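You operate a simulated robot arm through the tools that you are given. There is no shell and no other tool. Be economical: measure what you need, move in short steps, check, and stop when the job is done.

You run a simulated robot arm. Do the job below in one go: nothing can be reset, and whatever is moved stays where it is left.

TASK
Close up the long bench: green valve shut, bath dial to 0, lid on, pump off.
Fine: turn the pot's pump knob shut before the pump goes off.
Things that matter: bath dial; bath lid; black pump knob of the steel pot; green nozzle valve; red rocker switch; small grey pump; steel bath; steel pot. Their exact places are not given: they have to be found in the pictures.

The check looks at the end state, three seconds after you hand in, the way a careful person would. Anything else that was tipped, shoved, dropped, spilled or broken makes it a failure. A push-on lid holds only when it is set on centred and level and pressed home; a screw cap is set on level and turned clockwise until tight.

THE ROBOT
A 7-joint arm with a two-finger gripper, on a carriage that runs on a rail from [-663, -1] to [1717, 2] (x, y) and turns from -1.571 to 4.224 rad about z. Base frame: it is fixed where the carriage stands at the start and does not move with it; the origin is on the floor, on the carriage's upright axis, x ahead of it, y to its left, z up; the surface under the hand at the start is at about z = 860. Units: mm, rad, N and s.
Its first joint turns from -2.601 to 2.601 rad. Places, roughly: bath dial [300, 600, 900]; black pump knob of the steel pot [900, 500, 900]; green nozzle valve [600, 600, 900]; red rocker switch [1100, 600, 900]; small grey pump [1100, 900, 300]; steel bath [300, 700, 900]; steel pot [800, 700, 900]. Payload 2.45 kg.
Tool frame: the origin (TCP) lies between the finger pads and is the grasp point; the fingertips stand 26 mm ahead of it; z points along the fingers, y is the line along which they close. The gripper opens to 96 mm. The gripper's body begins 69 mm behind the TCP.
Orientation is told as [roll, pitch, yaw] about the base's x, y, z axes, in that order, counted from this pose: with the fingers straight down and closing along the base's y, the tool's x points along the base's -x, its y along +y and its z along -z.

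THE INTERFACE
- The arm moves only by the tool servo_tool. Its argument "deltas" is a list of rows, each a list of 7 numbers: the shift along the base's x, y, z in mm, then the turn, a rotation vector about the base's x, y, z in rad, then the finger opening in mm, from 0 to 96. In form: [[dx, dy, dz, wx, wy, wz, fingers], ...]. A call has 1 to 8 rows; each row is the pose to reach, as a shift and turn from the pose commanded when the call began. Each row takes 0.2 s and may step no farther than 50 mm and 0.15 rad from the row before; otherwise, or with a gripper value out of range, the whole call is refused. A pose out of reach is approached as far as the arm can. The call stops where the force on the tool passes 80 N (or 10 N more than at its start, if that is more) or the arm is blocked; 0.2 s more then pass. Each finger halts on what it meets, pressing with about 25 N; the grip force reading is that of the motor and also rises with nothing between the fingers. The clock runs only during rows and for 0.2 s after the last one: add rows that repeat a pose to give the fingers time. The reply holds the time, the measured pose of the TCP, the force on the tool along the base axes, the opening and the grip force, in the units named above and with some noise, with the torque about the TCP (base axes, N m) and any sound that the robot's microphone picked up.
- Cameras (640 x 400 px; columns grow to the right, rows downward): "scene" is now at [14.5, 227.5, 1674.3]; the picture's right is [0.61, -0.79, 0.00], its down [-0.59, -0.45, -0.67] and it looks along [0.53, 0.41, -0.74] (base axes); focal length 276 px, centre (320, 200). "wrist" rides on the gripper at [82, 3, -98] in the tool frame; the picture's right is [-0.04, 1.00, 0.00], its down [-0.73, -0.03, -0.68] and it looks along [-0.68, -0.03, 0.73] (tool axes); focal length 256 px, centre (320, 200).
- camera(camera): a new picture of that camera. No time passes.
- lift_body(by): slides the trunk up (or, below 0, down) by that many mm; the arm and the scene camera ride with it, the base frame stays. It gives what a move gives, with no picture.
- base_move(legs): drives the robot by 1 to 6 legs, each [ahead, left, turn to the left] in mm, mm and rad, along the robot's own axes; the way and the turn of a leg run together, so that a leg with both is an arc; at most 1500 mm and 3.142 rad a leg. The arm and the cameras ride along, it lands a little off, and it stops where it bumps. It keeps to its track: a leg is cut to what the track allows. It gives what a move gives.
- turn_head(pan, tilt): turns the head with the scene camera to pan (to the left, within 2.705 rad either way) and tilt (down, from -0.506 to 1.204), counted from straight ahead of the robot. It gives what a move gives.
- locate(camera, pixels): for up to 12 pixels [column, row] of the newest picture of that camera ("zoom" is the newest enlarged one), the place [x, y, z] in the base frame of the surface seen there, good to about 3 mm, but the place of the scene camera against the robot may be out by one fixed shift of up to 12 mm in any direction. No time passes.
- zoom(camera, box): a new picture of the part [left, top, right, bottom] of that camera's present view, enlarged. No time passes.
- job_done(): hands the job in; it is judged then, once.

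Go step by step. Measure first, check grasps and placings, and put right what went wrong. The budget is 80 turns and 68 pictures, counting those below and the enlarged ones. Unless the task says otherwise, let go and move clear before handing in.

The tools are called after "Emit:" as a command line: name --pt "numbers of a row" for each row, then --argument value for the rest, lists and objects as JSON in quotes. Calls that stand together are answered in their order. servo_tool: Moves the arm, as the interface text tells. Its arguments: {"type":"object","properties":{"deltas":{"type":"array","items":{"type":"array","items":{"type":"number"}}}},"required":["deltas"]} The other tools are called the same way: lift_body (by) slides the trunk up or down; base_move (legs) drives the base; turn_head (pan, tilt) turns the head that bears the scene camera; camera (camera) takes a picture; locate (camera, pixels) gives the place of the surface under pixels of a picture; zoom (camera, box) takes an enlarged picture of a part of a camera's view; job_done () hands the job in.

At the start:

```text
clock: 0.0
ee_pos: [407.0, 818.2, 1217.6]
ee_rot: [-0.001, -0.002, 0.001]
wrist_force: [-0.3, 0.5, 0.8]
ft_torque: [0.0, 0.02, -0.04]
grip_width: 95.8
finger_force: 0.1
trunk travel left (down, up): [-675.0, 35.0]
robot x, y, heading: [-0.5, -1.9, -0.003]
head pan, tilt: [0.658, 0.834]
```

scene: 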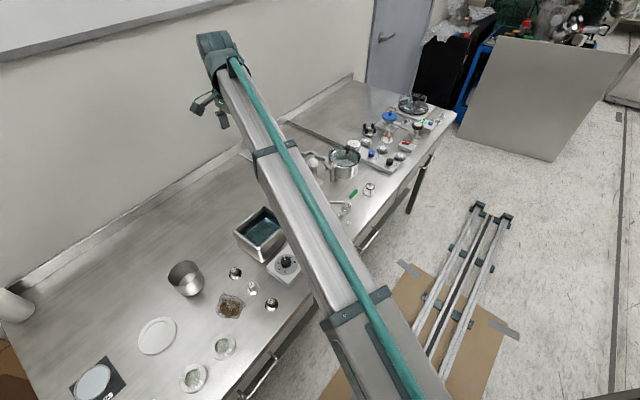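
wrist: 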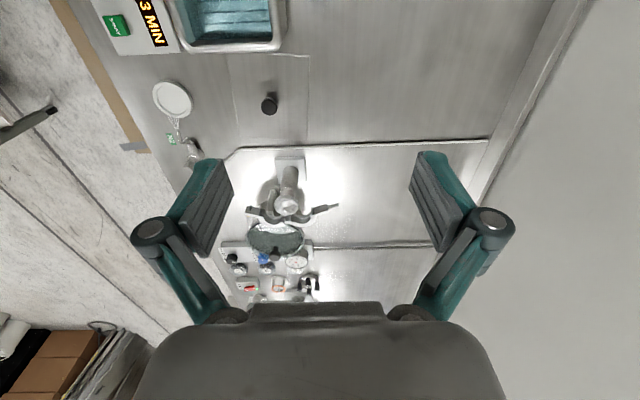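

The scene shows the bath near (262,232), its dial near (286,262), the pot near (345,162) and a panel with the switch near (390,150). I'll enlarge these areas.

Emit:
zoom --camera "scene" --box '[280, 80, 460, 220]'

Emit:
zoom --camera "scene" --box '[60, 190, 340, 400]'

Emit:
zoom --camera "wrist" --box '[80, 0, 360, 310]'

```text
2.86 times, centred on (370, 150) of scene
```

zoom: 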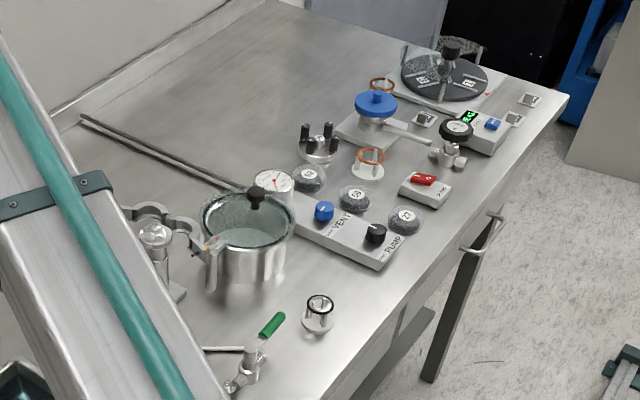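

```text
1.90 times, centred on (200, 295) of scene
```

zoom: 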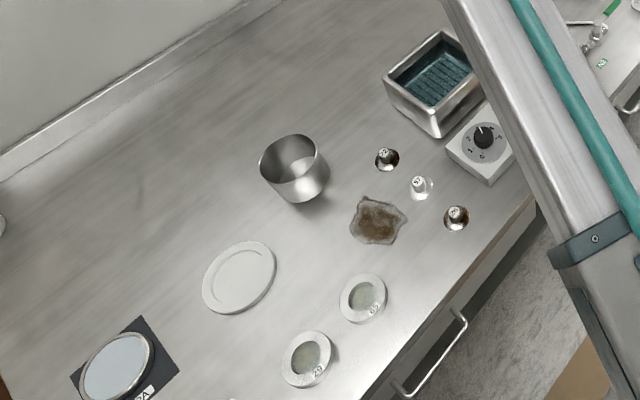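

```text
1.29 times, centred on (220, 155) of wrist
```

zoom: 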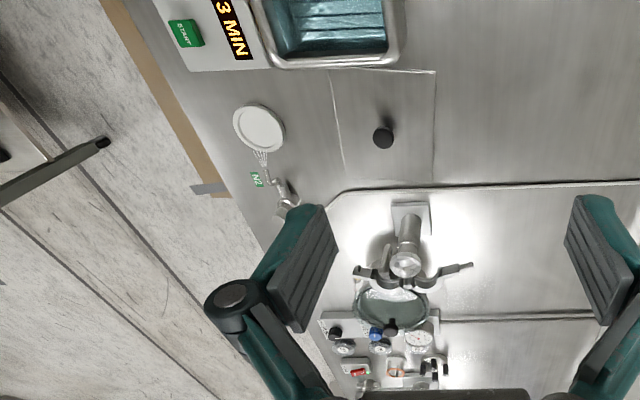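

The wrist view shows a flat plate with a black knob near (270,103), which may be the bath lid, and a tub with START. The scene shows a dial bath at (262,232). I'll locate these.

Emit:
locate --camera "wrist" --pixels '[[270, 100], [230, 60], [308, 60], [308, 138], [235, 30], [115, 25], [280, 20], [172, 98], [190, 150], [285, 200], [233, 258], [248, 288]]'

Emit:
locate --camera "scene" --pixels '[[262, 235], [286, 260], [185, 275], [157, 335], [354, 193], [342, 207], [342, 145], [475, 146], [388, 150], [401, 146], [370, 187], [344, 165]]'

```text
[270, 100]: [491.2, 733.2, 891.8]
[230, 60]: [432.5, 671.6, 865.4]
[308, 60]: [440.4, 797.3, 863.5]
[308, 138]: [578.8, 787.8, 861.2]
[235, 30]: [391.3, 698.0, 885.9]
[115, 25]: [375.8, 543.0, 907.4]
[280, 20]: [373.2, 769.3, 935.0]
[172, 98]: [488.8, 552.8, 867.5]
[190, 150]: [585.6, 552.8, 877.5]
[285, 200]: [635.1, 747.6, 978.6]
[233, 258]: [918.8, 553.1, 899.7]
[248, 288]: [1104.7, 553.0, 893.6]
```

```text
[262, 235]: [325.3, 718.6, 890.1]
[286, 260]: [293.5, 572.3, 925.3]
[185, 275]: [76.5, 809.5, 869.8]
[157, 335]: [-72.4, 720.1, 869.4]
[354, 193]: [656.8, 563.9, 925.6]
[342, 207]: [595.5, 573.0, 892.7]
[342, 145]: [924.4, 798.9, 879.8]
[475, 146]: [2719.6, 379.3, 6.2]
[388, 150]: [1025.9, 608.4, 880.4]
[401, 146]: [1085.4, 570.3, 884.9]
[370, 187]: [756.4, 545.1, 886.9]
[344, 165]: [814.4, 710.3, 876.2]
```

The dial is near (294,572), the lid with its knob near (491,733) and the valve near (596–657,565). I'll take a closer look at the valve, dial, and pump knob/switch from the scene camera.

Emit:
zoom --camera "scene" --box '[320, 175, 384, 225]'

Emit:
zoom --camera "scene" --box '[350, 105, 430, 165]'

Emit:
zoom --camera "scene" --box '[230, 195, 330, 285]'

```text
8.00 times, centred on (352, 200) of scene
```

zoom: 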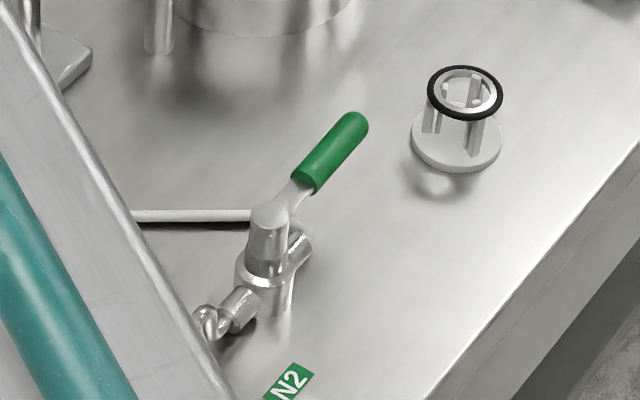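

```text
6.67 times, centred on (390, 135) of scene
```

zoom: 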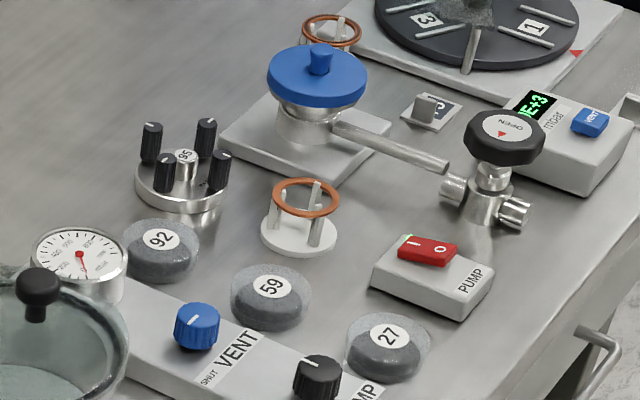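

```text
4.44 times, centred on (280, 240) of scene
```

zoom: 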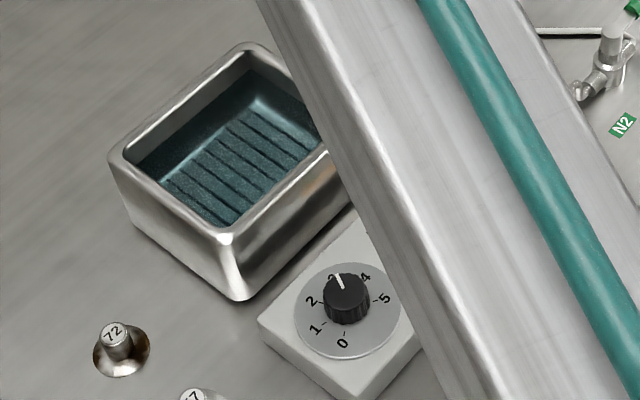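

The valve's green lever runs in line with its pipe, so it is open. The dial reads about 3, and the red rocker is on the PUMP box. I'll move the wrist camera in for a close view of the valve.

Emit:
servo_tool --pt "2 -41 -23 0 0 0 96" --pt "4 -82 -46 0 0 0 96" --pt "6 -123 -69 0 0 0 96" --pt "9 -165 -92 0 0 0 96" --pt "11 -206 -115 0 0 0 96" --pt "13 -248 -138 0 0 0 96"

Emit:
camera --camera "wrist"

Emit:
camera --camera "scene"

```text
clock: 1.4
ee_pos: [420.9, 568.7, 1078.5]
ee_rot: [0.001, 0.0, 0.001]
wrist_force: [0.3, -0.3, -0.2]
ft_torque: [-0.02, -0.01, 0.03]
grip_width: 96.1
finger_force: 0.1
trunk travel left (down, up): [-675.0, 35.0]
robot x, y, heading: [-2.6, 3.2, -0.001]
head pan, tilt: [0.658, 0.834]
```

```text
59 pictures are left
```

wrist: 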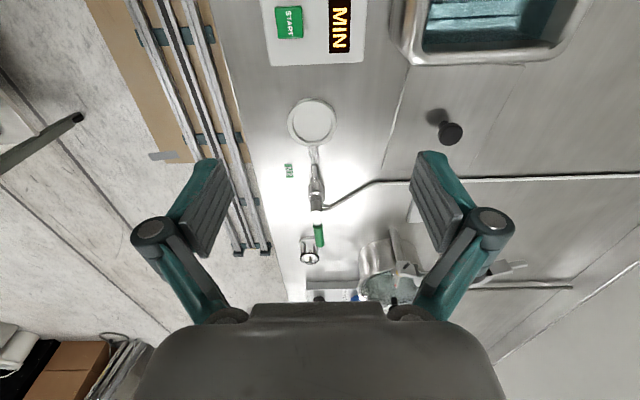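

```text
58 pictures are left
```

scene: 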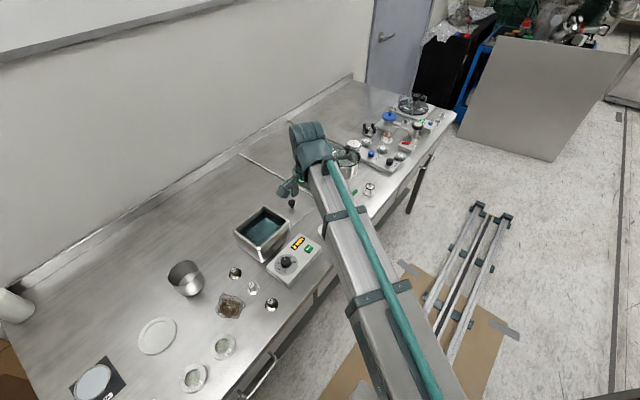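

The valve is near wrist (317,200), with its green lever at (319,235) pointing along +x. I'll enlarge and locate it.

Emit:
zoom --camera "wrist" --box '[260, 140, 380, 270]'

Emit:
zoom --camera "scene" --box '[230, 195, 330, 285]'

Emit:
locate --camera "wrist" --pixels '[[319, 226], [320, 235], [320, 244], [317, 200], [316, 185], [315, 215], [450, 132], [314, 118]]'

```text
3.08 times, centred on (320, 205) of wrist
```

zoom: 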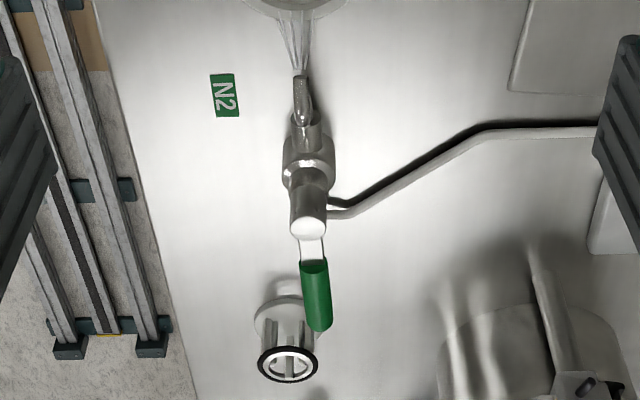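

```text
4.44 times, centred on (280, 240) of scene
```

zoom: 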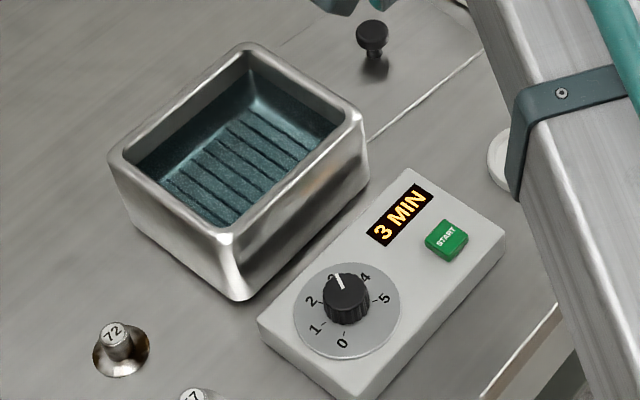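

```text
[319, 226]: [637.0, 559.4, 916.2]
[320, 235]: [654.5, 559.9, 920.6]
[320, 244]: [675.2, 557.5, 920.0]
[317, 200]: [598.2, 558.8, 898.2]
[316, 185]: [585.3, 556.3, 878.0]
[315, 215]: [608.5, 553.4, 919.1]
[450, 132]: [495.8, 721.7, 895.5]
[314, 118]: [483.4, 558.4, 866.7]
```

The valve axis is about (605,557), with the lever out to x≈678 at z≈920. I'll bring the closed fingers down on the +y side of the lever.

Emit:
servo_tool --pt "40 5 -10 0 0 0 60" --pt "80 10 -25 0 0 0 30" --pt "120 15 -40 0 0 0 0" --pt "160 20 -55 0 0 0 0" --pt "200 26 -70 0 0 0 0" --pt "234 28 -78 0 0 0 0" --pt "234 28 -113 0 0 0 0" --pt "234 28 -149 0 0 0 0"

Emit:
camera --camera "wrist"

```text
clock: 3.2
ee_pos: [654.3, 598.1, 929.7]
ee_rot: [0.0, 0.0, 0.0]
wrist_force: [0.2, -0.3, 0.3]
ft_torque: [-0.02, 0.04, -0.01]
grip_width: 0.1
finger_force: 24.4
trunk travel left (down, up): [-675.0, 35.0]
robot x, y, heading: [1.1, 0.4, -0.003]
head pan, tilt: [0.658, 0.834]
```

```text
55 pictures are left
```

wrist: 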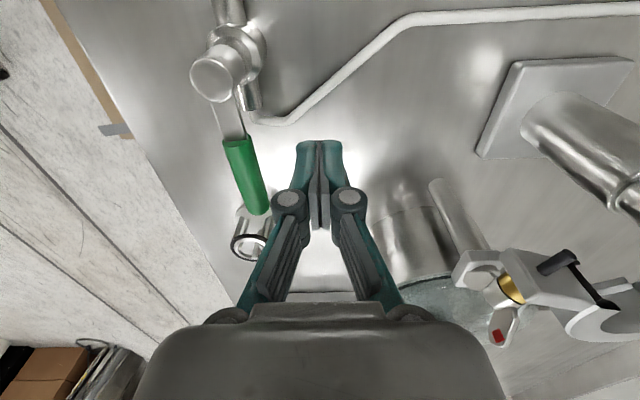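

The fingertips stand beside the lever. I'll refine the lever and stem position from this closer view.

Emit:
locate --camera "wrist" --pixels '[[210, 78], [235, 145], [247, 175], [258, 208], [262, 175], [228, 115]]'

```text
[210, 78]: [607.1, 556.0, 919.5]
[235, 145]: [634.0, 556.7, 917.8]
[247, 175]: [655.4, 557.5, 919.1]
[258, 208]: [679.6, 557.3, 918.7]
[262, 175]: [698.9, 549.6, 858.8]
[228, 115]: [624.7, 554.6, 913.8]
```

The stem axis is at (607,556) and the lever centre line is at y≈557. I'll push the lever clockwise, seen from above, towards the front along an arc.

Emit:
servo_tool --pt "2 -24 0 0 0 0 0" --pt "5 -42 0 0 0 0 0"

Emit:
zoom --camera "wrist" --box '[140, 20, 460, 260]'

```text
clock: 3.8
ee_pos: [655.5, 573.0, 930.0]
ee_rot: [0.02, -0.002, 0.008]
wrist_force: [1.3, 66.0, 11.3]
ft_torque: [1.0, 0.05, -0.65]
grip_width: 0.0
finger_force: 24.6
trunk travel left (down, up): [-675.0, 35.0]
robot x, y, heading: [-1.0, -2.2, 0.003]
head pan, tilt: [0.658, 0.834]
```

```text
1.67 times, centred on (300, 140) of wrist
```

zoom: 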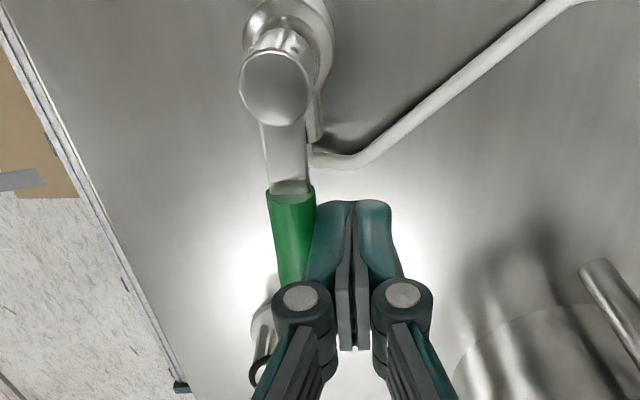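

The lever is firm in that direction (66 N at y=573, no turn), so it must close the other way. I'll back off, lift and cross to its −y side.

Emit:
servo_tool --pt "0 20 0 0 0 0 0" --pt "0 20 45 0 0 0 0" --pt "0 -20 60 0 0 0 0" --pt "0 -65 60 0 0 0 0"

```text
clock: 4.8
ee_pos: [657.8, 490.8, 990.0]
ee_rot: [-0.002, 0.001, 0.0]
wrist_force: [-0.2, -0.3, -0.7]
ft_torque: [0.01, 0.0, 0.0]
grip_width: 0.0
finger_force: 24.7
trunk travel left (down, up): [-675.0, 35.0]
robot x, y, heading: [1.3, -2.3, -0.004]
head pan, tilt: [0.658, 0.834]
```

I'm at (658,491,990), so I'll lower and push the lever towards +y.

Emit:
servo_tool --pt "0 0 -30 0 0 0 0" --pt "0 0 -60 0 0 0 0" --pt "0 40 -60 0 0 0 0" --pt "2 55 -60 0 0 0 0" --pt "1 70 -60 0 0 0 0"

Emit:
zoom --camera "wrist" --box '[140, 0, 500, 270]'

```text
clock: 6.0
ee_pos: [660.1, 560.6, 929.6]
ee_rot: [0.0, -0.001, 0.001]
wrist_force: [-0.3, 1.1, -0.1]
ft_torque: [0.01, 0.0, 0.02]
grip_width: 0.2
finger_force: 25.1
trunk travel left (down, up): [-675.0, 35.0]
robot x, y, heading: [-1.4, -3.8, -0.0]
head pan, tilt: [0.658, 0.834]
```

```text
1.48 times, centred on (320, 135) of wrist
```

zoom: 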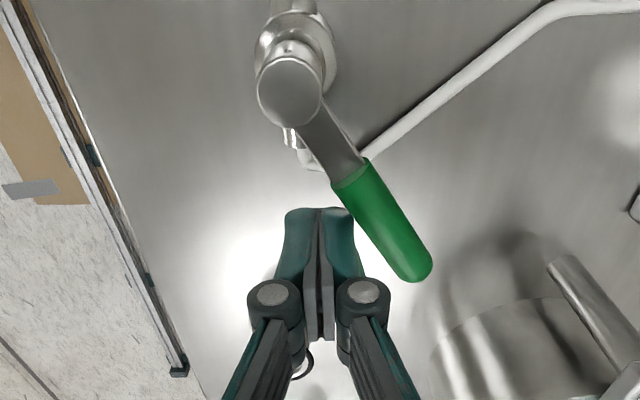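

The lever is turning (now about 30°), so this is the shut direction. I'll continue along the arc.

Emit:
servo_tool --pt "-3 14 0 0 0 0 0" --pt "-12 30 0 0 0 0 0" --pt "-26 41 0 0 0 0 0" --pt "-33 45 0 0 0 0 0" --pt "-38 46 0 0 0 0 0" --pt "-42 46 0 0 0 0 0"

Emit:
zoom --camera "wrist" --box '[140, 0, 500, 270]'

```text
clock: 7.4
ee_pos: [625.6, 605.8, 929.7]
ee_rot: [0.002, -0.007, -0.004]
wrist_force: [33.5, 2.5, 9.0]
ft_torque: [-0.05, -0.47, 0.08]
grip_width: 5.8
finger_force: 28.8
trunk travel left (down, up): [-675.0, 35.0]
robot x, y, heading: [1.5, -1.6, 0.001]
head pan, tilt: [0.658, 0.834]
```

```text
1.48 times, centred on (320, 135) of wrist
```

zoom: 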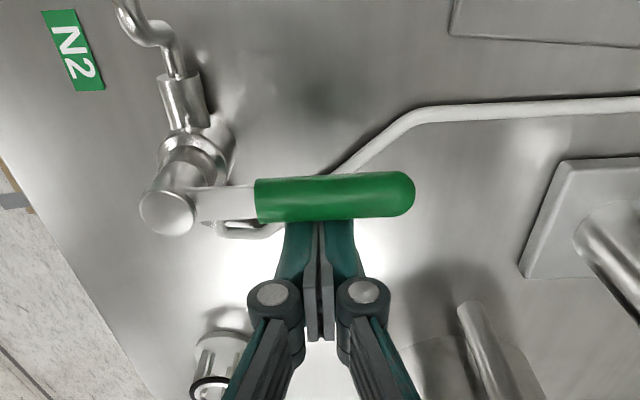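

The lever is square to the pipe and against its stop (33 N), and the jet is gone, so the valve is shut. I'll back off, rise and head for the bath dial.

Emit:
servo_tool --pt "15 0 0 0 0 0 0" --pt "15 0 48 0 0 0 0" --pt "15 0 96 0 0 0 0" --pt "-10 0 138 0 0 0 30" --pt "-58 -3 150 0 0 0 60" --pt "-107 -6 150 0 0 0 96" --pt "-156 -9 150 0 0 0 96" --pt "-205 -12 150 0 0 0 96"

Emit:
servo_tool --pt "-49 -3 0 0 0 0 96" --pt "-98 -6 0 0 0 0 96" --pt "-147 -9 0 0 0 0 96" --pt "-196 -12 0 0 0 0 96" --pt "-240 -14 0 0 0 0 96"

Emit:
camera --camera "wrist"

```text
clock: 9.2
ee_pos: [411.2, 594.1, 1079.7]
ee_rot: [0.0, 0.001, 0.0]
wrist_force: [0.7, -0.8, 0.9]
ft_torque: [-0.03, -0.03, 0.01]
grip_width: 96.0
finger_force: 0.2
trunk travel left (down, up): [-675.0, 35.0]
robot x, y, heading: [-0.4, 0.9, 0.006]
head pan, tilt: [0.658, 0.834]
```

```text
clock: 10.4
ee_pos: [171.6, 580.0, 1080.4]
ee_rot: [-0.001, -0.002, 0.0]
wrist_force: [0.4, -0.3, 0.0]
ft_torque: [0.0, 0.0, 0.01]
grip_width: 96.1
finger_force: 0.1
trunk travel left (down, up): [-675.0, 35.0]
robot x, y, heading: [1.1, -0.9, -0.003]
head pan, tilt: [0.658, 0.834]
```

```text
51 pictures are left
```

wrist: 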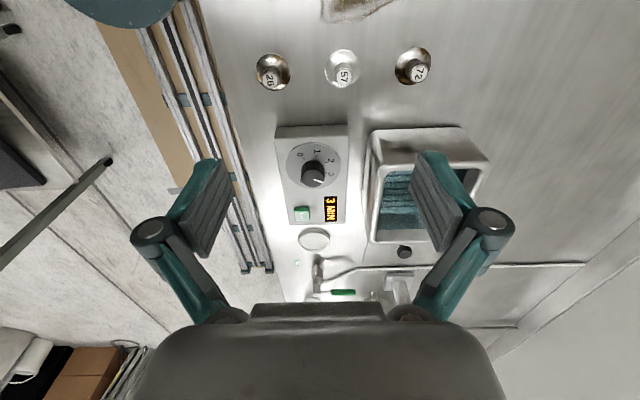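

Emit:
zoom --camera "wrist" --box '[265, 115, 365, 230]'

Emit:
locate --camera "wrist" --pixels '[[316, 170], [322, 183], [299, 156], [317, 151], [330, 160], [371, 155], [490, 160], [370, 235], [404, 250], [290, 170], [342, 165]]'

```text
3.48 times, centred on (315, 172) of wrist
```

zoom: 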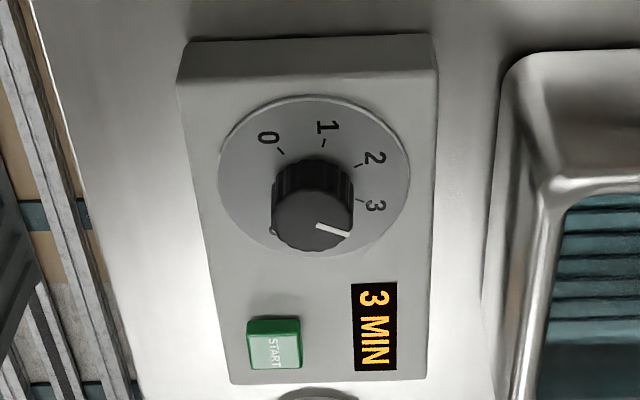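

```text
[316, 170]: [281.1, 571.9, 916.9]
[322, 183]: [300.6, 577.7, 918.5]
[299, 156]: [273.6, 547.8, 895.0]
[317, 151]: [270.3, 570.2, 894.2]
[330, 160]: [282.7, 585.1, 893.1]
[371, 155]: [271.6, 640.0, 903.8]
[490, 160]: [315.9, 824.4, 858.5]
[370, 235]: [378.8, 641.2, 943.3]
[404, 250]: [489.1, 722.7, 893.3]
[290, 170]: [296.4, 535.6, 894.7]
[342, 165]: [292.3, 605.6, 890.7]
```

The dial pointer is just past 3, and 0 lies counterclockwise. I'll locate the ticks, pointer ends and knob centre.

Emit:
locate --camera "zoom" --pixels '[[280, 150], [323, 143], [358, 166], [358, 198], [317, 225], [349, 237], [312, 222], [275, 220], [350, 220], [312, 248], [312, 197], [314, 98]]'

Emit:
zoom --camera "scene" --box '[260, 230, 324, 280]'

```text
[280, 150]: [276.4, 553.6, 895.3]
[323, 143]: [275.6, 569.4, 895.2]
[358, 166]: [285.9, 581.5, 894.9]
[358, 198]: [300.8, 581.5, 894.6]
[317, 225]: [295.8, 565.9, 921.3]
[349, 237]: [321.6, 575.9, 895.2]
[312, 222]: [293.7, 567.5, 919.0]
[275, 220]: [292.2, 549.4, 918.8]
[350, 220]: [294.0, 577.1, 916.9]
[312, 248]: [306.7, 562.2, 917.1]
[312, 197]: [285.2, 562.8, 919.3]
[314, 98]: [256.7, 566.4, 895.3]
```

```text
8.00 times, centred on (292, 255) of scene
```

zoom: 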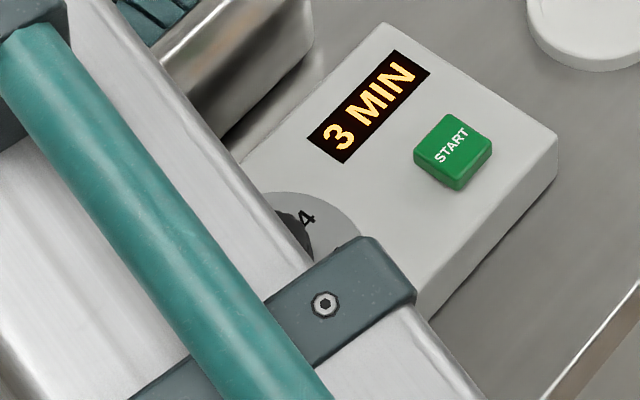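

The knob axis is about (295,564) with its top at z=919. The pointer is at about 68° and 0 is at about 209°, so I need roughly +140° CCW. I'll pre-turn the tool −1.2 rad while moving over it.

Emit:
servo_tool --pt "15 -2 -15 0 0 -0.15 96" --pt "31 -4 -30 0 0 -0.3 80" --pt "46 -6 -45 0 0 -0.45 60" --pt "62 -8 -60 0 0 -0.6 50" --pt "77 -10 -75 0 0 -0.75 50" --pt "93 -12 -90 0 0 -0.9 50" --pt "108 -14 -105 0 0 -1.05 50" --pt "123 -16 -115 0 0 -1.2 50"

Emit:
camera --camera "wrist"

```text
clock: 12.2
ee_pos: [297.6, 564.3, 963.5]
ee_rot: [-0.001, 0.0, -1.202]
wrist_force: [0.3, -0.1, 0.0]
ft_torque: [-0.02, -0.01, 0.02]
grip_width: 50.2
finger_force: 0.0
trunk travel left (down, up): [-675.0, 35.0]
robot x, y, heading: [2.8, 5.1, -0.002]
head pan, tilt: [0.658, 0.834]
```

```text
48 pictures are left
```

wrist: 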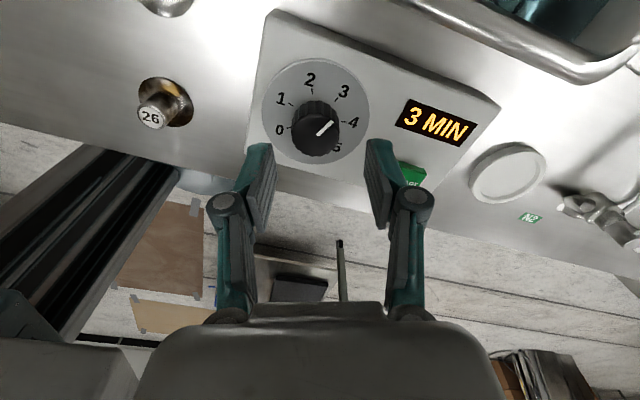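

The wrist is over the knob. I'll enlarge to recheck the tick geometry.

Emit:
zoom --camera "wrist" --box '[250, 50, 380, 175]'

```text
3.20 times, centred on (315, 112) of wrist
```

zoom: 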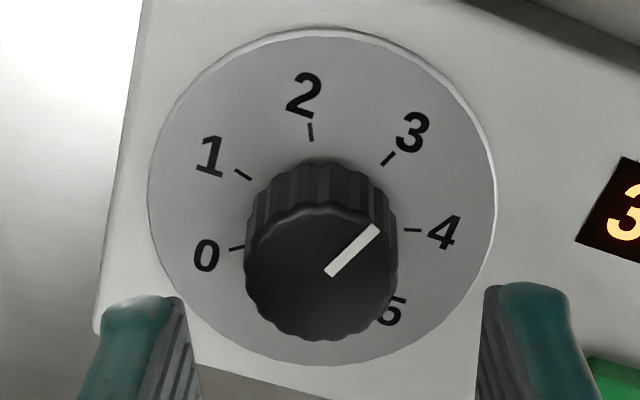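

Emit:
locate --camera "zoom" --pixels '[[236, 248], [243, 174], [310, 132], [388, 158], [412, 230], [374, 230], [330, 272], [320, 265], [250, 265], [393, 265], [320, 335], [320, 212]]'

```text
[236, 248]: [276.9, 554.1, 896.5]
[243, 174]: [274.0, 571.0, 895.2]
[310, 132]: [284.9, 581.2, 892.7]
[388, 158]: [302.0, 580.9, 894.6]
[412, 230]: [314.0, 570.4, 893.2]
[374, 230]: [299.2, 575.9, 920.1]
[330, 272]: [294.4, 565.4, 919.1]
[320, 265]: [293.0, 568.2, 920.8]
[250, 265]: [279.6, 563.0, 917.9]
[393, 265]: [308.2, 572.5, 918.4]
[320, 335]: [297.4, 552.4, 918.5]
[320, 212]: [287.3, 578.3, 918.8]
```

The knob centre is about (294.5,565), with the pointer at 65° and 0 at 211°, so about 145° CCW is needed. I'll lower onto the knob and grip it.

Emit:
servo_tool --pt "-1 0 -20 0 0 0 50" --pt "-1 0 -38 0 0 0 50" --pt "-1 0 -38 0 0 0 25" --pt "-1 0 -38 0 0 0 20" --pt "-1 0 -38 0 0 0 20"

Emit:
camera --camera "wrist"

```text
clock: 13.4
ee_pos: [292.7, 563.7, 927.2]
ee_rot: [-0.002, 0.0, -1.198]
wrist_force: [-10.3, -5.0, -5.4]
ft_torque: [0.41, 0.43, 0.05]
grip_width: 31.5
finger_force: 45.7
trunk travel left (down, up): [-675.0, 35.0]
robot x, y, heading: [0.6, 1.1, 0.002]
head pan, tilt: [0.658, 0.834]
```

```text
46 pictures are left
```

wrist: 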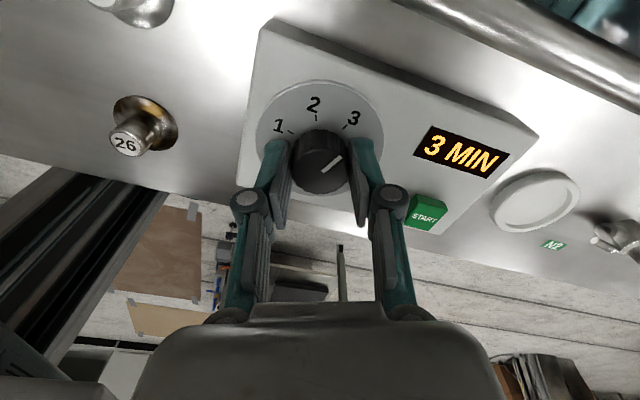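

I've gripped the knob (31.5 mm) with a slight side load. I'll ease that off by about 1.5 mm and start turning CCW.

Emit:
servo_tool --pt "-1.5 -0.5 0 0 0 0.15 20" --pt "-1.5 -0.5 0 0 0 0.3 20" --pt "-1.5 -0.5 0 0 0 0.45 20" --pt "-1.5 -0.5 0 0 0 0.6 20" --pt "-1.5 -0.5 0 0 0 0.75 20" --pt "-1.5 -0.5 0 0 0 0.9 20" --pt "-1.5 -0.5 0 0 0 1.05 20" --pt "-1.5 -0.5 0 0 0 1.2 20"

Emit:
zoom --camera "wrist" --box '[220, 50, 420, 250]'

```text
clock: 15.2
ee_pos: [295.0, 565.8, 927.0]
ee_rot: [0.002, -0.003, 0.001]
wrist_force: [11.9, 10.4, 7.3]
ft_torque: [0.21, 0.28, -0.05]
grip_width: 31.6
finger_force: 45.0
trunk travel left (down, up): [-675.0, 35.0]
robot x, y, heading: [-2.9, -0.5, -0.002]
head pan, tilt: [0.658, 0.834]
```

```text
2.00 times, centred on (320, 150) of wrist
```

zoom: 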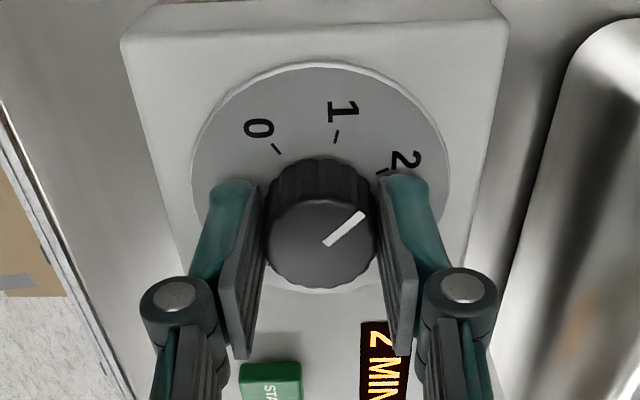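

The display now reads 2 MIN, so it turns with the grip. I'll continue another 1.2 rad with a small re-centring.

Emit:
servo_tool --pt "2 1.5 0 0 0 0.15 20" --pt "2 1.5 0 0 0 0.3 20" --pt "2 1.5 0 0 0 0.45 20" --pt "2 1.5 0 0 0 0.6 20" --pt "2 1.5 0 0 0 0.75 20" --pt "2 1.5 0 0 0 0.9 20" --pt "2 1.5 0 0 0 1.05 20" --pt "2 1.5 0 0 0 1.2 20"

Emit:
zoom --camera "wrist" --box '[220, 50, 420, 250]'

```text
clock: 17.0
ee_pos: [294.6, 566.6, 928.6]
ee_rot: [0.001, 0.001, 1.204]
wrist_force: [-5.0, 14.0, 5.8]
ft_torque: [-0.01, 0.43, -0.03]
grip_width: 31.6
finger_force: 44.8
trunk travel left (down, up): [-675.0, 35.0]
robot x, y, heading: [0.5, -1.4, -0.0]
head pan, tilt: [0.658, 0.834]
```

```text
2.00 times, centred on (320, 150) of wrist
```

zoom: 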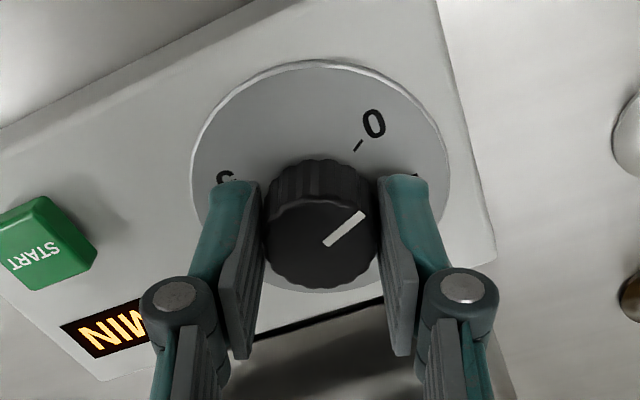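

The pointer slope is about 39° against the 0 tick at about 45° in the image, so it is roughly 5–6° short. I'll turn another 0.1 rad.

Emit:
servo_tool --pt "0 -1 0 0 0 0.05 20" --pt "0 -1 0 0 0 0.1 20"

Emit:
zoom --camera "wrist" --box '[270, 90, 390, 190]'

```text
clock: 17.6
ee_pos: [294.3, 567.4, 927.4]
ee_rot: [-0.001, -0.002, 1.303]
wrist_force: [-6.2, 23.0, 8.3]
ft_torque: [-0.29, 0.56, -0.04]
grip_width: 31.9
finger_force: 44.9
trunk travel left (down, up): [-675.0, 35.0]
robot x, y, heading: [-1.6, 0.0, -0.002]
head pan, tilt: [0.658, 0.834]
```

```text
4.00 times, centred on (330, 140) of wrist
```

zoom: 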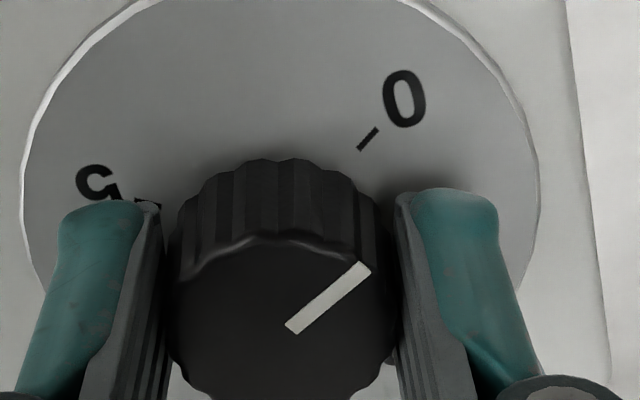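

By image slope the pointer is still slightly off, but perspective differs between the planes, so I'll measure it in 3D.

Emit:
locate --camera "zoom" --pixels '[[293, 326], [362, 269], [310, 312], [345, 283], [361, 148], [377, 131], [405, 100], [180, 330], [385, 330], [284, 240]]'

```text
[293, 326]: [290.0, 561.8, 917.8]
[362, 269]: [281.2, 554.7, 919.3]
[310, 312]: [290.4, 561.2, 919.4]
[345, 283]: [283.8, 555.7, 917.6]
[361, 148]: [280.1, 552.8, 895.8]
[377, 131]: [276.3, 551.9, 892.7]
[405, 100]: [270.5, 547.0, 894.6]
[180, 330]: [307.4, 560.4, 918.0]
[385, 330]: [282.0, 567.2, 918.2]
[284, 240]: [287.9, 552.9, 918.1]
```

Ray geometry puts the pointer at 46° and the 0 tick at about 40–41° in the tool frame, so about 5° more CCW is needed. I'll turn 0.09 rad and re-centre to ease the 23 N side force.

Emit:
servo_tool --pt "0 -2 0 0 0 0.05 20" --pt "0 -3 0 0 0 0.09 20"

Emit:
zoom --camera "wrist" --box '[270, 90, 390, 190]'

```text
clock: 18.2
ee_pos: [293.2, 565.3, 926.6]
ee_rot: [-0.001, -0.006, 1.39]
wrist_force: [-9.1, 33.6, 11.1]
ft_torque: [0.59, 0.26, -0.12]
grip_width: 31.4
finger_force: 44.8
trunk travel left (down, up): [-675.0, 35.0]
robot x, y, heading: [-0.3, -1.2, 0.006]
head pan, tilt: [0.658, 0.834]
```

```text
4.00 times, centred on (330, 140) of wrist
```

zoom: 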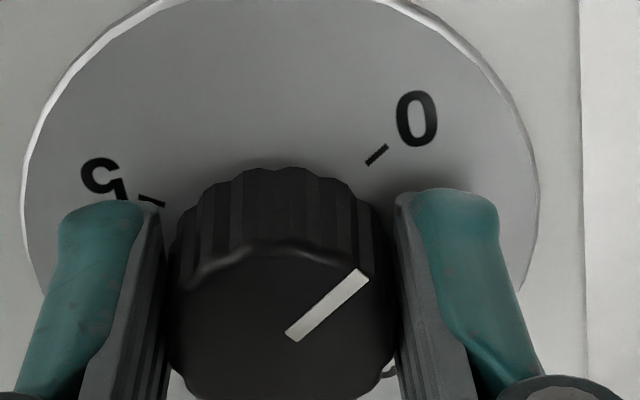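

The pointer is now at about 45.6° and the tick at about 45°, so the dial is on 0. I'll relax the side load, open and lift.

Emit:
servo_tool --pt "0 3 0 0 0 0 34" --pt "0 3 0 0 0 0 50" --pt "0 3 0 0 0 0 50" --pt "0 3 40 0 0 0 50" --pt "-15 0 80 0 0 -0.13 70" --pt "-30 0 100 0 0 -0.27 96"

Emit:
camera --camera "wrist"

Emit:
zoom --camera "wrist" --box '[220, 40, 400, 160]'

```text
clock: 19.6
ee_pos: [263.6, 561.5, 1027.5]
ee_rot: [0.002, 0.0, 1.118]
wrist_force: [0.1, -0.7, -0.1]
ft_torque: [0.0, -0.01, 0.0]
grip_width: 95.8
finger_force: 0.1
trunk travel left (down, up): [-675.0, 35.0]
robot x, y, heading: [-2.3, 0.3, -0.001]
head pan, tilt: [0.658, 0.834]
```

```text
41 pictures are left
```

wrist: 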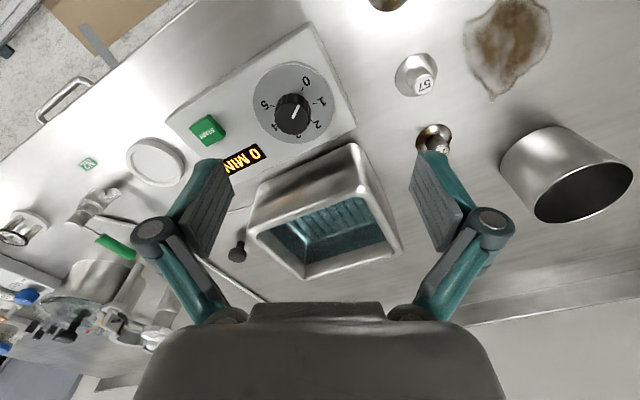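

```text
3.33 times, centred on (310, 100) of wrist
```

zoom: 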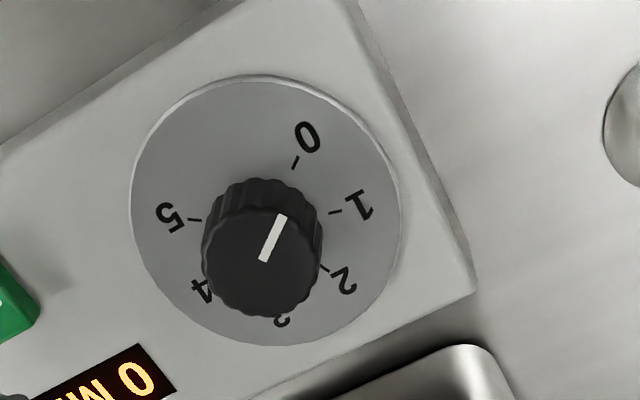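

The display shows 0 MIN and the pointer is on 0, so the dial is done. Next I'll view the bath rim and lid from above with the tool back at yaw 0.

Emit:
servo_tool --pt "-2 20 15 0 0 -0.14 96" --pt "-4 40 30 0 0 -0.28 96" --pt "-6 60 45 0 0 -0.42 96" --pt "-8 80 60 0 0 -0.56 96" --pt "-10 100 75 0 0 -0.7 96" --pt "-12 120 90 0 0 -0.84 96" --pt "-13 140 107 0 0 -0.98 96" --pt "-13 158 123 0 0 -1.12 96"

Emit:
camera --camera "wrist"

```text
clock: 21.4
ee_pos: [252.5, 721.1, 1149.9]
ee_rot: [0.0, -0.001, 0.0]
wrist_force: [0.1, -0.4, -0.9]
ft_torque: [-0.02, -0.01, -0.02]
grip_width: 95.6
finger_force: 0.0
trunk travel left (down, up): [-675.0, 35.0]
robot x, y, heading: [-1.6, -1.8, -0.002]
head pan, tilt: [0.658, 0.834]
```

```text
39 pictures are left
```

wrist: 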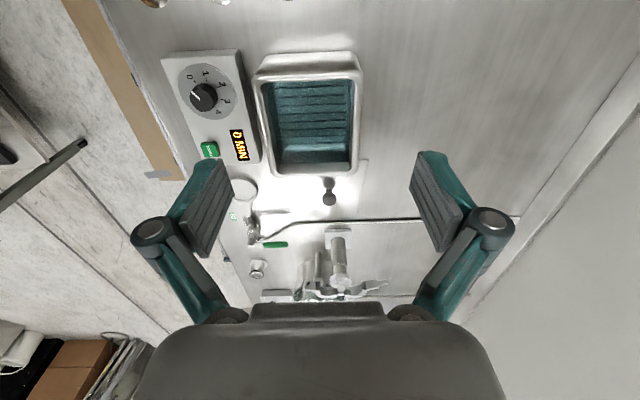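

Emit:
zoom --camera "wrist" --box '[235, 40, 395, 240]'

Emit:
locate --camera "wrist" --pixels '[[254, 80], [361, 71], [356, 173], [270, 176], [305, 75], [312, 175], [258, 125], [360, 120], [328, 196], [368, 162], [361, 215], [310, 140]]'

```text
2.00 times, centred on (315, 140) of wrist
```

zoom: 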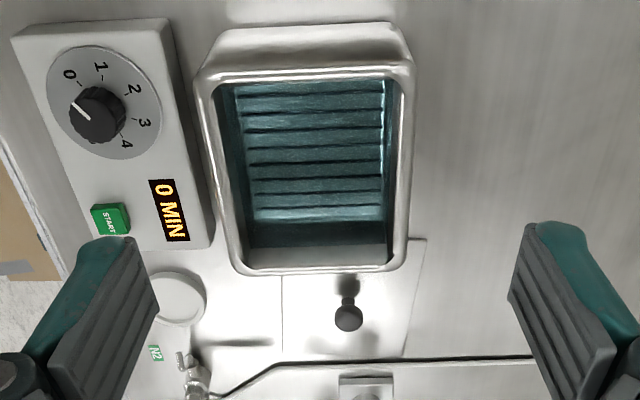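

```text
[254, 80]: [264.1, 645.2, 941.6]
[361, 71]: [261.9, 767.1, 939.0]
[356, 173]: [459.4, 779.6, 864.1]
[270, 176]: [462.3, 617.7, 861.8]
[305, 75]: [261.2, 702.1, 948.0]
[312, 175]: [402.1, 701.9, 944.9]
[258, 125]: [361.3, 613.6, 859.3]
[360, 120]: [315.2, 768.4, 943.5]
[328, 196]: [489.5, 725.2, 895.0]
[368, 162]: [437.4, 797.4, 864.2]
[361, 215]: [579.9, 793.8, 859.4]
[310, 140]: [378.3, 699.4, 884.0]
```

The bath rim spans about x 260–406, y 642–770 at z≈944. The lid plate lies just past it, so I'll move over to see the lid clearly.

Emit:
servo_tool --pt "30 1 -15 0 0 0 96" --pt "70 2 -30 0 0 0 96" --pt "110 4 -45 0 0 0 96" --pt "130 5 -60 0 0 0 96"

Emit:
zoom --camera "wrist" --box '[190, 0, 450, 200]'

```text
clock: 22.4
ee_pos: [381.7, 724.3, 1090.4]
ee_rot: [0.002, 0.001, 0.0]
wrist_force: [-0.1, -0.2, 1.0]
ft_torque: [-0.01, 0.02, -0.01]
grip_width: 96.3
finger_force: 0.1
trunk travel left (down, up): [-675.0, 35.0]
robot x, y, heading: [-3.2, 1.7, 0.005]
head pan, tilt: [0.658, 0.834]
```

```text
2.00 times, centred on (320, 100) of wrist
```

zoom: 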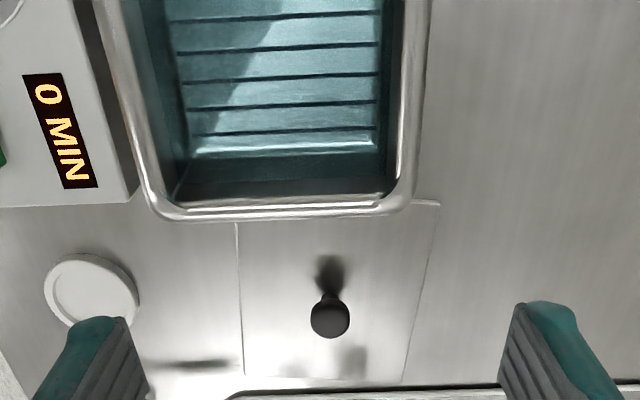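

I'll locate the lid's corners and knob, and the bath's far rim corners.

Emit:
locate --camera "zoom" --pixels '[[436, 206], [402, 380], [247, 375], [239, 226], [425, 290], [242, 300], [320, 379], [330, 310], [163, 213], [405, 205], [420, 100], [118, 80]]'

Emit:
zoom --camera "wrist" --box '[270, 90, 390, 200]'

```text
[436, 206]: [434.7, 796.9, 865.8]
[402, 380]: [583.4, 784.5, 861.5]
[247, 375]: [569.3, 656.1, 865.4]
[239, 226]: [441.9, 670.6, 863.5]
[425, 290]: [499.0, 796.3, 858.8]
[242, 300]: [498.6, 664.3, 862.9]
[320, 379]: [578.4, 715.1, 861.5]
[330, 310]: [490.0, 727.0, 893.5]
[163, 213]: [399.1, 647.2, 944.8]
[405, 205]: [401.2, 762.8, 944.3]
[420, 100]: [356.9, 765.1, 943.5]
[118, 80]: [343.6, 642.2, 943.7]
```

```text
3.64 times, centred on (330, 145) of wrist
```

zoom: 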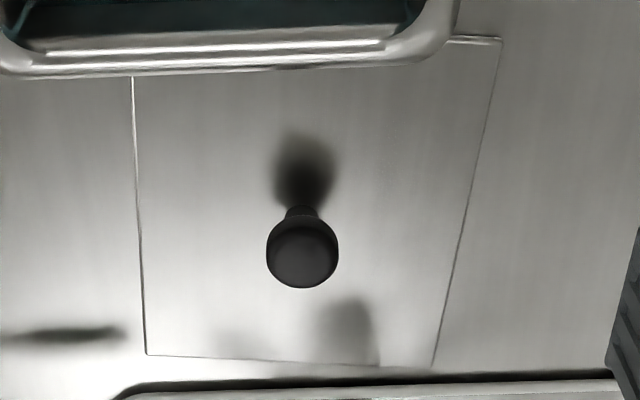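

The lid is about 149×129 mm, turned about −5.7°, with its centre near (502,727). The bath rim is about the same size and is square to the axes. I'll locate the knob more exactly.

Emit:
locate --camera "zoom" --pixels '[[302, 285], [302, 265], [302, 250], [302, 225], [269, 250], [336, 250], [302, 212], [140, 220], [468, 200], [436, 362], [150, 352], [497, 42]]'

Emit:
turn_head --pan 0.9 --tilt 0.8

Emit:
camera --camera "scene"

```text
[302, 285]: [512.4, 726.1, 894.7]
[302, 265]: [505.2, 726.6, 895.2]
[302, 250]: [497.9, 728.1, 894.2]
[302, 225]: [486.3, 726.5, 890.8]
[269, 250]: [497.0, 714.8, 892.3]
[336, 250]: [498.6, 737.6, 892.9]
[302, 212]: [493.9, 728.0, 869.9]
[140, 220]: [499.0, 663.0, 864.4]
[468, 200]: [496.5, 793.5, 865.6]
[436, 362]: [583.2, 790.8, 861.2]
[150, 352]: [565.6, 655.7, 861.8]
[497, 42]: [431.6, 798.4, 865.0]
```

```text
clock: 23.2
ee_pos: [382.1, 724.3, 1089.9]
ee_rot: [-0.001, 0.001, -0.001]
wrist_force: [0.2, 0.3, 0.3]
ft_torque: [-0.01, -0.03, -0.01]
grip_width: 96.1
finger_force: 0.0
trunk travel left (down, up): [-675.0, 35.0]
robot x, y, heading: [-1.1, -1.9, 0.0]
head pan, tilt: [0.901, 0.799]
```

```text
35 pictures are left
```

scene: 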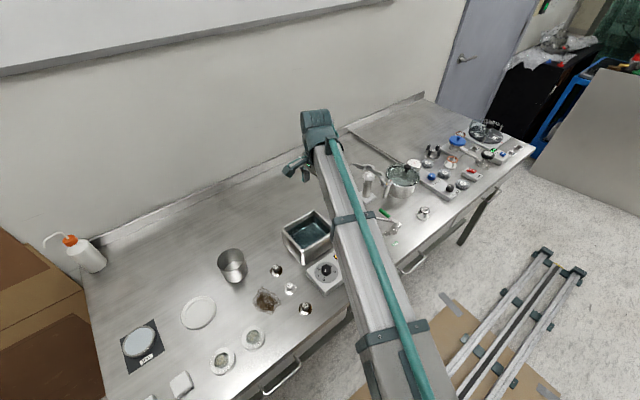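

The knob centre is at (500,727) with its top at z≈895. Before grasping I want the bath rim precisely, so I'll step back for a full view of it.

Emit:
servo_tool --pt "-45 -3 10 0 0 0 96" --pt "-90 -6 20 0 0 0 96" --pt "-135 -10 20 0 0 0 96" --pt "-175 -15 20 0 0 0 96"

Emit:
zoom --camera "wrist" --box '[230, 60, 410, 240]'

```text
clock: 24.2
ee_pos: [206.1, 708.5, 1109.7]
ee_rot: [-0.001, 0.001, 0.001]
wrist_force: [-1.3, 1.5, -0.2]
ft_torque: [0.03, 0.01, -0.01]
grip_width: 96.0
finger_force: 0.0
trunk travel left (down, up): [-675.0, 35.0]
robot x, y, heading: [-1.1, 3.6, -0.001]
head pan, tilt: [0.901, 0.799]
```

```text
2.22 times, centred on (320, 150) of wrist
```

zoom: 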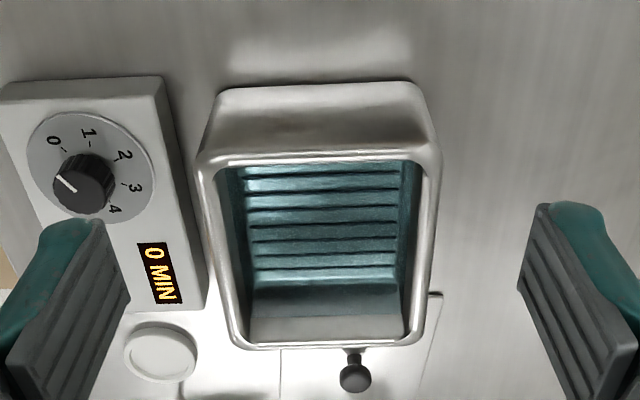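

I'll locate points along the outer rim on all four sides.

Emit:
locate --camera "zoom" --pixels '[[250, 160], [320, 156], [390, 151], [202, 190], [218, 270], [228, 310], [436, 185], [432, 250], [427, 310], [260, 346], [320, 346], [390, 343]]'

Emit:
locate --camera "zoom" --pixels '[[250, 166], [320, 163], [390, 158], [206, 190], [222, 270], [231, 310], [432, 185], [428, 250], [423, 310], [260, 343], [320, 342], [390, 339]]'

```text
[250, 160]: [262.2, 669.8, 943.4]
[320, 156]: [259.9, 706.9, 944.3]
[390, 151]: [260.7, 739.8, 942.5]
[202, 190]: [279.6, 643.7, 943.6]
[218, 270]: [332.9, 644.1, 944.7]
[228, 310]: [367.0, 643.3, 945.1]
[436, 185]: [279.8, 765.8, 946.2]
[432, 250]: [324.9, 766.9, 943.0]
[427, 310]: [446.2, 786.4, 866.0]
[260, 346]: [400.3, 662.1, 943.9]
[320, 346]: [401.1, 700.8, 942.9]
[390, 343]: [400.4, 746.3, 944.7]
```

```text
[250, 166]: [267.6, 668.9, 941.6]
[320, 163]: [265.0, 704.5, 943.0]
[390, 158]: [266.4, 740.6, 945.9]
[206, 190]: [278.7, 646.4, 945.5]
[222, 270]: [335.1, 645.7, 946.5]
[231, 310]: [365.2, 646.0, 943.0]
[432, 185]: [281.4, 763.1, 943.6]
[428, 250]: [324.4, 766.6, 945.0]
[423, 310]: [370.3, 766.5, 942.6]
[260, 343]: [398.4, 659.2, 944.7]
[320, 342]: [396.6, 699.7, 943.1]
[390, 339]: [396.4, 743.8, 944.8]
```

The rim's outer edges are x 259–402 and y 643–768, so the centre is (330.5,705.5) at z 944, square to the axes. I'll move over the lid knob at (500,727), matching the lid's −0.095 rad turn.

Emit:
servo_tool --pt "49 3 0 0 0 0 96" --pt "98 6 0 0 0 0 80" --pt "147 9 0 0 0 -0.03 60" --pt "196 12 -10 0 0 -0.06 50" --pt "245 15 -20 0 0 -0.095 50" --pt "293 17.5 -30 0 0 -0.095 50" --pt "293 17.5 -79 0 0 -0.095 50" --pt "293 17.5 -125 0 0 -0.095 50"

Emit:
camera --camera "wrist"

```text
clock: 26.0
ee_pos: [500.9, 727.6, 984.3]
ee_rot: [-0.001, 0.001, -0.094]
wrist_force: [0.2, 0.0, 0.1]
ft_torque: [0.01, 0.0, -0.02]
grip_width: 50.0
finger_force: 0.2
trunk travel left (down, up): [-675.0, 35.0]
robot x, y, heading: [2.9, -3.4, -0.0]
head pan, tilt: [0.901, 0.799]
```

```text
33 pictures are left
```

wrist: 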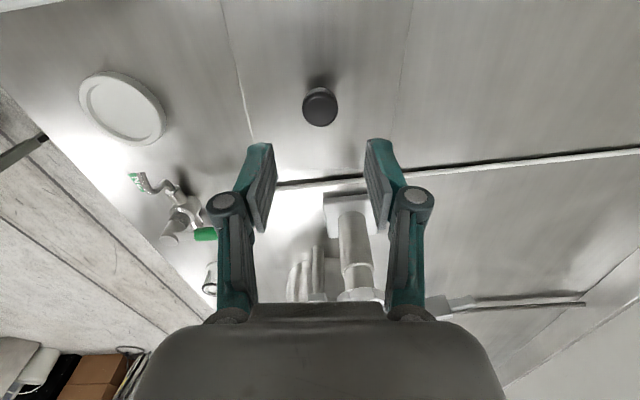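

The knob at (320,105) lies on the tool's centre line. I'll descend to z≈897 and grip.

Emit:
servo_tool --pt "0 0 -45 0 0 0 50" --pt "0 0 -75 0 0 0 50" --pt "0 0 -87 0 0 0 50" --pt "0 0 -87 0 0 0 20" --pt "0 0 -87 0 0 0 10" --pt "0 0 -87 0 0 0 10"

Emit:
camera --camera "wrist"

```text
clock: 27.4
ee_pos: [500.5, 727.6, 898.9]
ee_rot: [-0.001, 0.0, -0.093]
wrist_force: [0.3, 1.4, 0.1]
ft_torque: [0.0, -0.08, 0.02]
grip_width: 26.3
finger_force: 24.6
trunk travel left (down, up): [-675.0, 35.0]
robot x, y, heading: [-0.2, 0.6, 0.007]
head pan, tilt: [0.901, 0.799]
```

```text
32 pictures are left
```

wrist: 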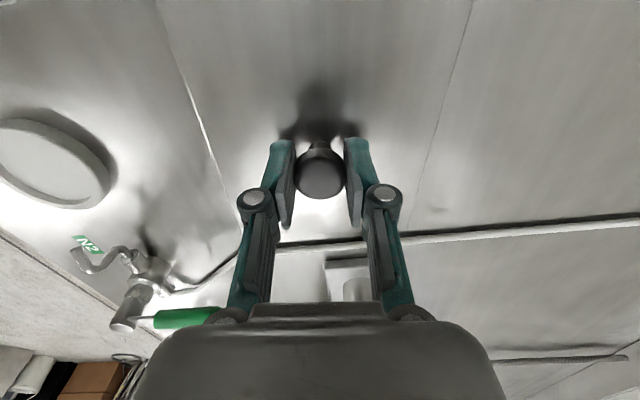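

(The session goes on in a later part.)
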